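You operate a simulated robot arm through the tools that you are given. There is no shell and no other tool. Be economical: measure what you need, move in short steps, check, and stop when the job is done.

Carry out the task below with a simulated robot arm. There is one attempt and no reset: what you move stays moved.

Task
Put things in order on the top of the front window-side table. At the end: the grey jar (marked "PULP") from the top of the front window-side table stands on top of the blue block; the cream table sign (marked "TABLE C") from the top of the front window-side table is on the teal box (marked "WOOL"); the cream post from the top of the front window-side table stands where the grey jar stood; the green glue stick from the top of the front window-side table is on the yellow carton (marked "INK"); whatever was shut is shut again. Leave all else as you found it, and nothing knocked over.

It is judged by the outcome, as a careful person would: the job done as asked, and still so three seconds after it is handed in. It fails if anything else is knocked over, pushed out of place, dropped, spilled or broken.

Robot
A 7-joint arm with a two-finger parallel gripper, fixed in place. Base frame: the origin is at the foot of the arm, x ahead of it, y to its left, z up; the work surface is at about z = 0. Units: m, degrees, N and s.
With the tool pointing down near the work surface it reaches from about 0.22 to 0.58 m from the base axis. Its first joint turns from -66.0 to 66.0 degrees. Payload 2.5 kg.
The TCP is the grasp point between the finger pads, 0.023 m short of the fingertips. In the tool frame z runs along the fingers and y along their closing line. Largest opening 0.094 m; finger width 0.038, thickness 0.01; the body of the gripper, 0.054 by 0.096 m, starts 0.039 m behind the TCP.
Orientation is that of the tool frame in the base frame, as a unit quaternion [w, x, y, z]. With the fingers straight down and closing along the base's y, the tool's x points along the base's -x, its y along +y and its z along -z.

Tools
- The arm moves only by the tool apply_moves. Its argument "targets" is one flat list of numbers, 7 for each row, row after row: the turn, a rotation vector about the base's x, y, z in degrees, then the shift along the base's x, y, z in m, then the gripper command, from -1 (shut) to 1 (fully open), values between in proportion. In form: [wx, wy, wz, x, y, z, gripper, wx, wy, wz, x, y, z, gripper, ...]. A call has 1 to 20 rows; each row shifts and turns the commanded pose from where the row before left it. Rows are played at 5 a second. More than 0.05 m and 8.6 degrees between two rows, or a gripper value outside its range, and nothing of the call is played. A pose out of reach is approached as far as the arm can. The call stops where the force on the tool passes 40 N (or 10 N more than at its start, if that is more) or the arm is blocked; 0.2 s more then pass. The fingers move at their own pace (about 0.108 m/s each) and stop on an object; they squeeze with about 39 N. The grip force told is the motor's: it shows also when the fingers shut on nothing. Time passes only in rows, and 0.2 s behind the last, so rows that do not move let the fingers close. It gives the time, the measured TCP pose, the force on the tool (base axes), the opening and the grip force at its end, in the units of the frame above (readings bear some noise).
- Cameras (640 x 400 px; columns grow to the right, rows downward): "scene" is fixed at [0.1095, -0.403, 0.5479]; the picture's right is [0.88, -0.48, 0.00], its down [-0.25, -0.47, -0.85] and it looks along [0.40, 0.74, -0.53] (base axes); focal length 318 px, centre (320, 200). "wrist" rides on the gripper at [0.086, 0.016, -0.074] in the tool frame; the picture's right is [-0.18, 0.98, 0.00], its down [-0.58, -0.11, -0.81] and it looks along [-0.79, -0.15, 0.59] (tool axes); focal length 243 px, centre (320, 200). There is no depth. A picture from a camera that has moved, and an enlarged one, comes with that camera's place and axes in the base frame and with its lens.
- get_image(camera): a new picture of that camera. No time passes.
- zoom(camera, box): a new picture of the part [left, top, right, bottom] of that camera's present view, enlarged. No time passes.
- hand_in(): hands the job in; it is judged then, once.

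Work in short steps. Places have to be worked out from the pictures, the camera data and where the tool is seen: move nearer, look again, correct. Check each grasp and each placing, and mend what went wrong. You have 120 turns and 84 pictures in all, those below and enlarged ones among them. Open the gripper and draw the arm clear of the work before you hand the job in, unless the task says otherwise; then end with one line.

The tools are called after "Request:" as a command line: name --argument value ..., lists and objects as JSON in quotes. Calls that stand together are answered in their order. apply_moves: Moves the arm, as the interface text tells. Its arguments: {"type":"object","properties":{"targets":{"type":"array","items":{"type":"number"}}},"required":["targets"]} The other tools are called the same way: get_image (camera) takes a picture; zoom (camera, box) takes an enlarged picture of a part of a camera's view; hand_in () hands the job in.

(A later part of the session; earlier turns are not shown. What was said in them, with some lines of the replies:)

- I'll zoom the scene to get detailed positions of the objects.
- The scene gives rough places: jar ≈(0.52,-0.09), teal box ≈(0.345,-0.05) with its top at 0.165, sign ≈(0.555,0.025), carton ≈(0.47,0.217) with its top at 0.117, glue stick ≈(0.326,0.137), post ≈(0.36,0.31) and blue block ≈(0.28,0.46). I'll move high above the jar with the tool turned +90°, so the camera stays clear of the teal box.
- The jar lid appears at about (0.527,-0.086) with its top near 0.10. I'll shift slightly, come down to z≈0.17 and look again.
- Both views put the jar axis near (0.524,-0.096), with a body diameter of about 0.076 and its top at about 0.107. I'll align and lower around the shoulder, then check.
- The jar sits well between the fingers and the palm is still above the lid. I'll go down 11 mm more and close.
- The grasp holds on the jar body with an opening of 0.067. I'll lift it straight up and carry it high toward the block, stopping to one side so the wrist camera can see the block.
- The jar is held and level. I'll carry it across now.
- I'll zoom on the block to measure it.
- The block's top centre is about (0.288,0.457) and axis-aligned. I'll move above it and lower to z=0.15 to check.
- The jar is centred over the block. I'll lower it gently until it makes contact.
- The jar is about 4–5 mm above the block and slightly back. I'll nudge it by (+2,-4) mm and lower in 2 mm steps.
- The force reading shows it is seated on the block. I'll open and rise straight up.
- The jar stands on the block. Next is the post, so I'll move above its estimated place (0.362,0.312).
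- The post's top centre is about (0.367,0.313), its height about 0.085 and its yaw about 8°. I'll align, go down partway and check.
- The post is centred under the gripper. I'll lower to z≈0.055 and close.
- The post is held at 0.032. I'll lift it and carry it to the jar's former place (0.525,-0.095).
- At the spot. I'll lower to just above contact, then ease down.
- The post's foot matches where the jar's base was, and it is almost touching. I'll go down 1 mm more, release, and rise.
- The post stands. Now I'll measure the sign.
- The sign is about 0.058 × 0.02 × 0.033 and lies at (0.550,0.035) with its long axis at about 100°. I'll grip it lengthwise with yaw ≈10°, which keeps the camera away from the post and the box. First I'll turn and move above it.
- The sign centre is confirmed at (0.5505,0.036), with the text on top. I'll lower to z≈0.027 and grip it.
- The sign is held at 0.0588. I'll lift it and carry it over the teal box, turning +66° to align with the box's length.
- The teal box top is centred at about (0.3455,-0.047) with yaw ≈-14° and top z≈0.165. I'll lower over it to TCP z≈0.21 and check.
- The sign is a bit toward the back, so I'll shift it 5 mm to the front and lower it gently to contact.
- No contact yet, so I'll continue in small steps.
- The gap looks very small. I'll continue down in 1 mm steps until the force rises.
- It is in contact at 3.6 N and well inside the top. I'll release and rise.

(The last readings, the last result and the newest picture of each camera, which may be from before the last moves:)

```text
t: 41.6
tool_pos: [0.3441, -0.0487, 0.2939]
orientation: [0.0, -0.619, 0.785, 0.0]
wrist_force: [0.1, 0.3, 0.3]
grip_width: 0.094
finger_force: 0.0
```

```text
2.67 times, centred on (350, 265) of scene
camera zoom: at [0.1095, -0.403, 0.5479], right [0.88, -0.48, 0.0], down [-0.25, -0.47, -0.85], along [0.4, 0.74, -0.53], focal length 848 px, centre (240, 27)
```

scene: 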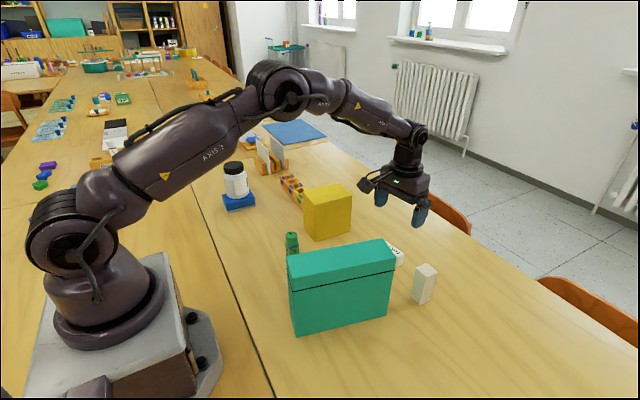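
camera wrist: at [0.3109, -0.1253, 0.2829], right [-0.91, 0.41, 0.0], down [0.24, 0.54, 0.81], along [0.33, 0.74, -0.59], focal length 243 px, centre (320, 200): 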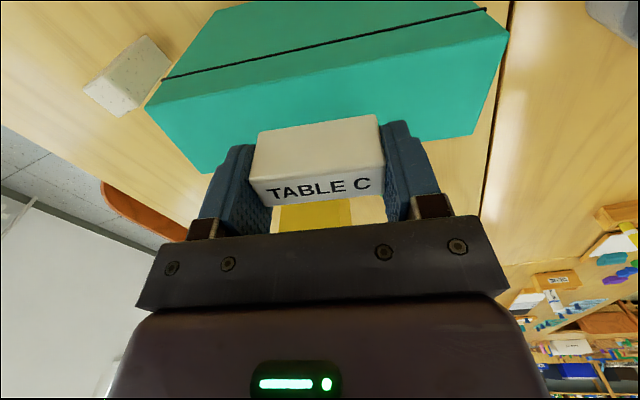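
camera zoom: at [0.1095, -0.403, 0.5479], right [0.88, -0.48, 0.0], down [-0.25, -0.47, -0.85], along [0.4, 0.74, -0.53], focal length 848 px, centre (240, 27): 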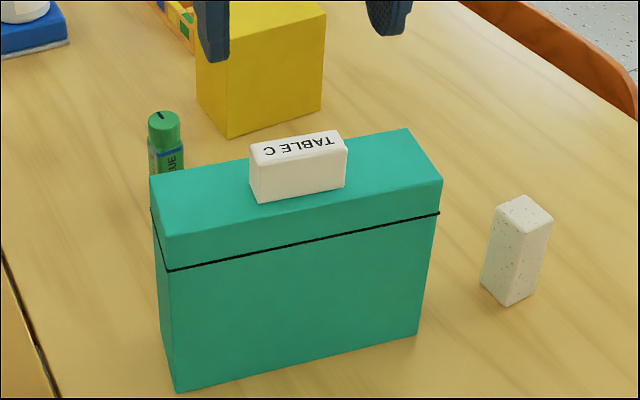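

The sign rests neatly on the teal box, which is still shut. Now I'll go to the glue stick at (0.326,0.137), turning back to yaw 0.

Request:
apply_moves --targets '[0, 0, -8.5, -0.002, 0.0207, 0, 1, 0, 0, -8.5, -0.002, 0.0207, 0, 1, 0, 0, -8.5, -0.002, 0.0207, 0, 1, 0, 0, -8.5, -0.002, 0.0207, 0, 1, 0, 0, -8.5, -0.002, 0.0207, 0, 1, 0, 0, -8.5, -0.002, 0.0207, 0, 1, 0, 0, -8.5, -0.002, 0.0207, 0, 1, 0, 0, -8.5, -0.002, 0.0207, 0, 1, 0, 0, -8.5, -0.002, 0.0207, -0.03, 1, 0, 0, 0, 0, 0, -0.04, 1, 0, 0, 0, 0, 0, 0, 1]'

Request:
get_image --camera "wrist"

Request:
zoom --camera "scene" --box '[220, 140, 420, 290]'

```text
t: 44.0
tool_pos: [0.326, 0.1354, 0.2225]
orientation: [0.001, 0.0, 1.0, 0.0]
wrist_force: [1.1, 0.2, -0.2]
grip_width: 0.094
finger_force: 0.0
```

```text
41 pictures are left
camera wrist: at [0.2415, 0.153, 0.2978], right [0.18, 0.98, 0.0], down [0.58, -0.11, 0.81], along [0.79, -0.15, -0.59], focal length 243 px, centre (320, 200)
```

wrist: 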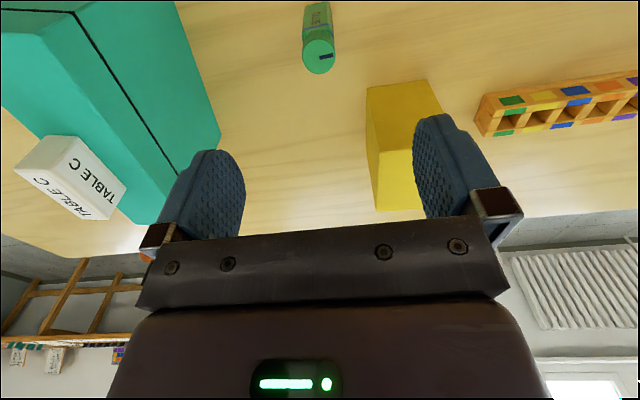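

```text
2.67 times, centred on (320, 215) of scene
camera zoom: at [0.1095, -0.403, 0.5479], right [0.88, -0.48, 0.0], down [-0.25, -0.47, -0.85], along [0.4, 0.74, -0.53], focal length 848 px, centre (320, 160)
```

zoom: 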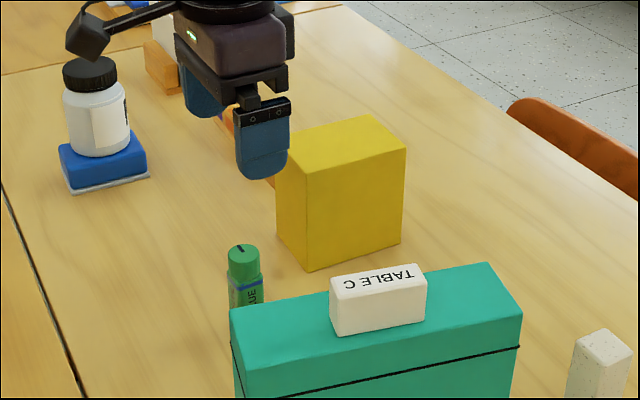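

The glue stick's top is at about (0.327,0.137,0.09), almost exactly under the tool. I'll lower to z≈0.062 and grip.

Request:
apply_moves --targets '[0, 0, 0, 0.001, 0.0015, -0.045, 1, 0, 0, 0, 0, 0, -0.045, 1, 0, 0, 0, 0, 0, -0.04, 1, 0, 0, 0, 0, 0, -0.03, 1, 0, 0, 0, 0, 0, 0, 1]'

Request:
get_image --camera "wrist"

```text
t: 45.2
tool_pos: [0.3274, 0.1381, 0.0625]
orientation: [0.001, -0.001, 1.0, 0.0]
wrist_force: [-0.2, 0.0, 0.2]
grip_width: 0.094
finger_force: 0.1
```

```text
39 pictures are left
camera wrist: at [0.2422, 0.1549, 0.1376], right [0.18, 0.98, 0.0], down [0.58, -0.11, 0.81], along [0.79, -0.15, -0.59], focal length 243 px, centre (320, 200)
```

wrist: 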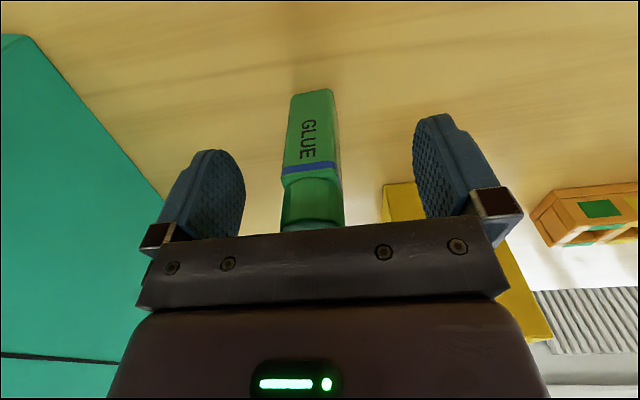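

Request:
zoom --camera "wrist" --box '[240, 70, 400, 240]'

Request:
zoom --camera "scene" --box '[250, 190, 350, 270]'

```text
2.35 times, centred on (320, 155) of wrist
camera zoom: at [0.2422, 0.1549, 0.1376], right [0.18, 0.98, 0.0], down [0.58, -0.11, 0.81], along [0.79, -0.15, -0.59], focal length 571 px, centre (320, 306)
```

zoom: 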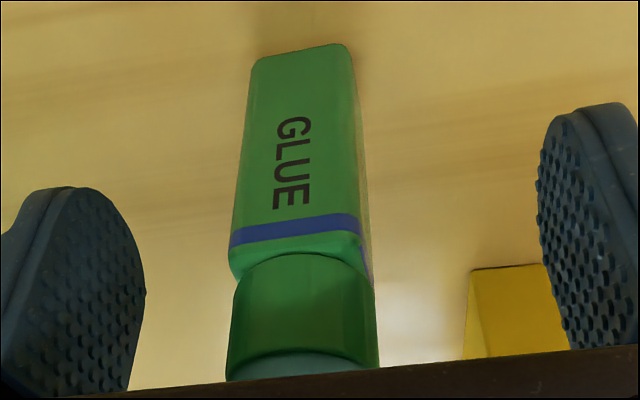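

```text
5.00 times, centred on (300, 230) of scene
camera zoom: at [0.1095, -0.403, 0.5479], right [0.88, -0.48, 0.0], down [-0.25, -0.47, -0.85], along [0.4, 0.74, -0.53], focal length 1590 px, centre (420, 50)
```

zoom: 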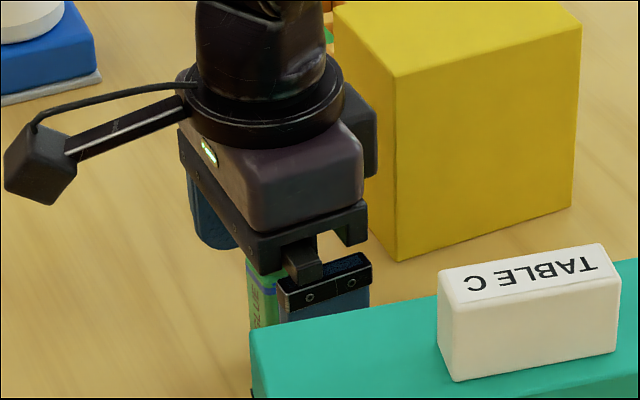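

The stick's body is square to the fingers (about 0.025 wide). I'll lower 3 mm and close.

Request:
apply_moves --targets '[0, 0, 0, 0, -0.002, -0.003, 1, 0, 0, 0, 0, 0, 0, 0, 0, 0, 0, 0, 0, 0, -1, 0, 0, 0, 0, 0, 0, -1, 0, 0, 0, 0, 0, 0, -1]'

Request:
get_image --camera "wrist"

```text
t: 46.4
tool_pos: [0.3271, 0.1364, 0.0604]
orientation: [0.001, 0.0, 1.0, 0.0]
wrist_force: [0.3, -0.8, -0.3]
grip_width: 0.0252
finger_force: 38.8
```

```text
36 pictures are left
camera wrist: at [0.242, 0.1532, 0.135], right [0.18, 0.98, 0.0], down [0.58, -0.11, 0.81], along [0.79, -0.15, -0.59], focal length 243 px, centre (320, 200)
```

wrist: 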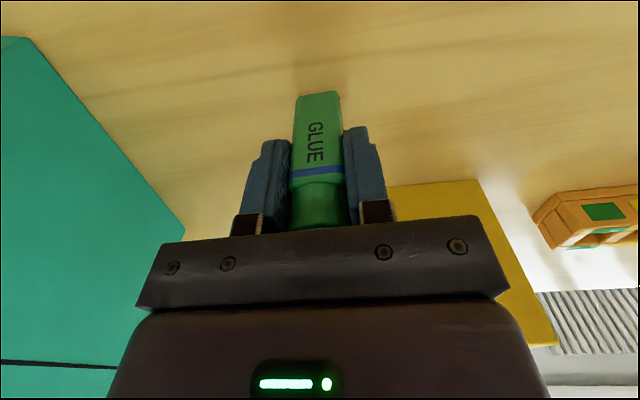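

The stick is held at 0.025. I'll lift it and move over near the carton to view its top.

Request:
apply_moves --targets '[0, 0, 0, 0, 0, 0.03, -1, 0, 0, 0, 0, 0, 0.045, -1, 0, 0, 0, 0, 0, 0.045, -1, 0, 0, 0, 0, 0, 0.045, -1, 0, 0, 0, 0, 0, 0.045, -1, 0, 0, 0, 0.03, 0.01, 0, -1, 0, 0, 0, 0.035, 0.015, 0, -1, 0, 0, 0, 0.035, 0.015, 0, -1, 0, 0, 0, 0, 0, 0, -1]'

Request:
get_image --camera "wrist"

Request:
zoom --camera "scene" --box '[250, 120, 410, 260]'

```text
t: 48.4
tool_pos: [0.4281, 0.1773, 0.2708]
orientation: [0.0, -0.001, 1.0, 0.0]
wrist_force: [0.1, -0.1, -0.9]
grip_width: 0.0254
finger_force: 39.0
```

```text
35 pictures are left
camera wrist: at [0.3426, 0.1939, 0.3448], right [0.18, 0.98, 0.0], down [0.58, -0.11, 0.81], along [0.79, -0.15, -0.59], focal length 243 px, centre (320, 200)
```

wrist: 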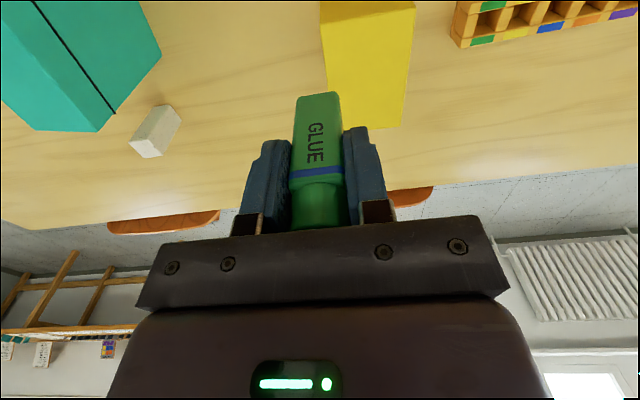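

```text
2.86 times, centred on (330, 190) of scene
camera zoom: at [0.1095, -0.403, 0.5479], right [0.88, -0.48, 0.0], down [-0.25, -0.47, -0.85], along [0.4, 0.74, -0.53], focal length 908 px, centre (291, 229)
```

zoom: 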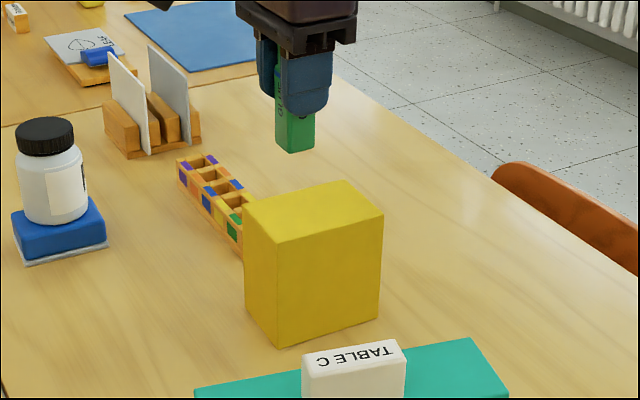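

The carton's top centre is at about (0.468,0.217) with z≈0.117. I'll move over it and lower to about 2 cm above.

Request:
apply_moves --targets '[0, 0, 0, 0.02, 0.02, 0, -1, 0, 0, 0, 0.02, 0.02, 0, -1, 0, 0, 0, 0, 0, -0.04, -1, 0, 0, 0, 0, 0, -0.033, -1, 0, 0, 0, 0, 0, 0, -1]'

Request:
zoom --camera "scene" --box '[250, 120, 410, 260]'

```text
t: 49.6
tool_pos: [0.4681, 0.2181, 0.1972]
orientation: [0.0, -0.001, 1.0, 0.001]
wrist_force: [-0.5, -0.7, -0.5]
grip_width: 0.0255
finger_force: 39.1
```

```text
2.86 times, centred on (330, 190) of scene
camera zoom: at [0.1095, -0.403, 0.5479], right [0.88, -0.48, 0.0], down [-0.25, -0.47, -0.85], along [0.4, 0.74, -0.53], focal length 908 px, centre (291, 229)
```

zoom: 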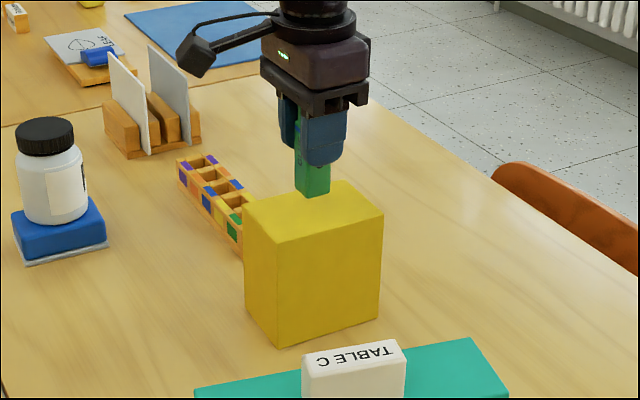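

It is aligned with the carton's centre. I'll lower it.

Request:
apply_moves --targets '[0, 0, 0, 0, 0, -0.01, -1, 0, 0, 0, 0, 0, -0.004, -1, 0, 0, 0, 0, 0, -0.002, -1, 0, 0, 0, 0, 0, 0, -1]'

Request:
zoom --camera "scene" --box '[290, 150, 370, 210]'

```text
t: 50.6
tool_pos: [0.4667, 0.2172, 0.1811]
orientation: [0.0, -0.001, 1.0, -0.001]
wrist_force: [-0.6, -0.3, -0.2]
grip_width: 0.0257
finger_force: 38.8
```

```text
6.67 times, centred on (330, 180) of scene
camera zoom: at [0.1095, -0.403, 0.5479], right [0.88, -0.48, 0.0], down [-0.25, -0.47, -0.85], along [0.4, 0.74, -0.53], focal length 2119 px, centre (253, 333)
```

zoom: 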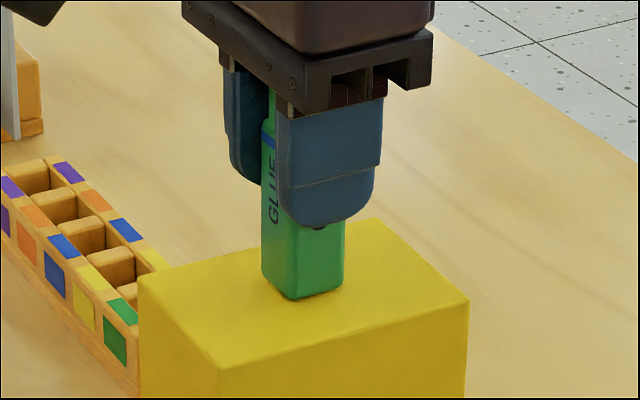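

Request:
apply_moves --targets '[0, 0, 0, 0, 0, -0.0015, -1, 0, 0, 0, 0, 0, -0.0015, -1, 0, 0, 0, 0, 0, -0.001, -1, 0, 0, 0, 0, 0, 0, -1]'

```text
t: 51.6
tool_pos: [0.4697, 0.2182, 0.1796]
orientation: [0.002, -0.001, 1.0, 0.0]
wrist_force: [-5.7, -1.9, 28.1]
grip_width: 0.0257
finger_force: 38.9
```

Contact reads 28 N, a bit firm. I'll back off 3 mm and check.

Request:
apply_moves --targets '[0, 0, 0, 0, 0, 0.0015, -1, 0, 0, 0, 0, 0, 0.0005, -1, 0, 0, 0, 0, 0, 0, -1]'

```text
t: 52.4
tool_pos: [0.4669, 0.2166, 0.1795]
orientation: [0.001, -0.001, 1.0, 0.0]
wrist_force: [5.9, 0.5, 15.6]
grip_width: 0.0254
finger_force: 38.5
```

Request:
apply_moves --targets '[0, 0, 0, 0, 0, 0.001, -1, 0, 0, 0, 0, 0, 0, -1]'

Request:
zoom --camera "scene" --box '[290, 150, 370, 210]'

```text
t: 53.0
tool_pos: [0.4669, 0.2167, 0.1795]
orientation: [-0.002, -0.001, 1.0, 0.0]
wrist_force: [2.8, 0.8, 9.1]
grip_width: 0.0255
finger_force: 39.1
```

```text
6.67 times, centred on (330, 180) of scene
camera zoom: at [0.1094, -0.4031, 0.5479], right [0.88, -0.48, 0.0], down [-0.25, -0.47, -0.85], along [0.4, 0.74, -0.53], focal length 2119 px, centre (253, 333)
```

zoom: 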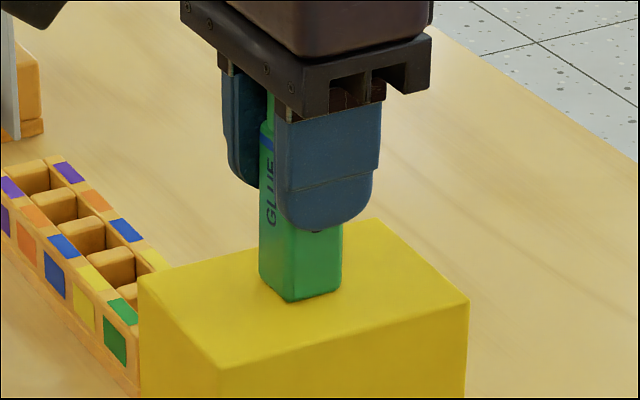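

The stick is standing upright with light contact. I'll release and rise.

Request:
apply_moves --targets '[0, 0, 0, 0, 0, 0.0005, -1, 0, 0, 0, 0, 0, 0, -0.2, 0, 0, 0, 0, 0, 0, 0.3, 0, 0, 0, 0, 0, 0, 0.3, 0, 0, 0, 0, 0, 0.03, 0.3, 0, 0, 0, 0, 0, 0.045, 1, 0, 0, 0, 0, 0, 0.045, 1, 0, 0, 0, -0.02, 0, 0.03, 1, 0, 0, 0, -0.04, 0, 0, 1, 0, 0, 0, -0.04, 0, 0, 1, 0, 0, 0, 0, 0, 0, 1]'

Request:
get_image --camera "scene"

Request:
zoom --camera "scene" --box '[200, 140, 460, 340]'

```text
t: 55.4
tool_pos: [0.367, 0.2172, 0.3305]
orientation: [0.0, 0.0, 1.0, 0.001]
wrist_force: [0.2, -0.2, -0.4]
grip_width: 0.094
finger_force: 0.1
```

```text
30 pictures are left
```

scene: 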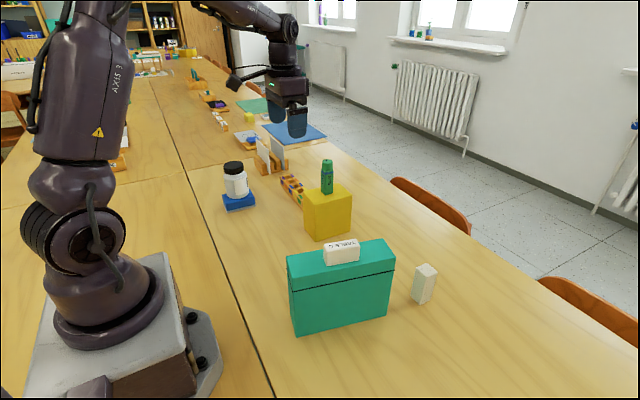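

```text
2.00 times, centred on (330, 240) of scene
camera zoom: at [0.1095, -0.4031, 0.5479], right [0.88, -0.48, 0.0], down [-0.25, -0.47, -0.85], along [0.4, 0.74, -0.53], focal length 636 px, centre (300, 120)
```

zoom: 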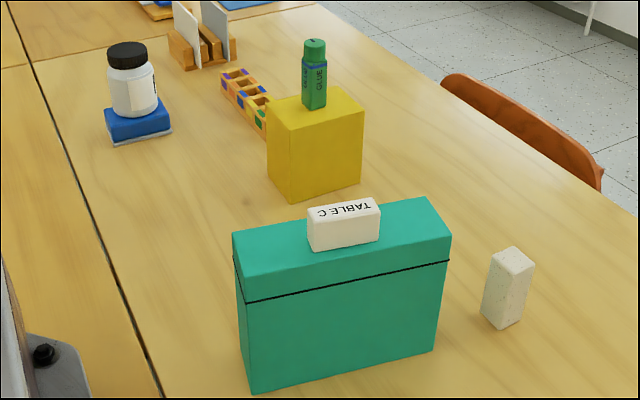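

All four things are standing in their places, the box is shut and the arm is clear with the gripper open. Handing in.

Request:
hand_in

```text
The job is handed in.
```

The job is done and handed in: the jar is on the blue block, the sign on the teal box, the post where the jar stood and the glue stick on the yellow carton, with the teal box still shut and nothing knocked over.
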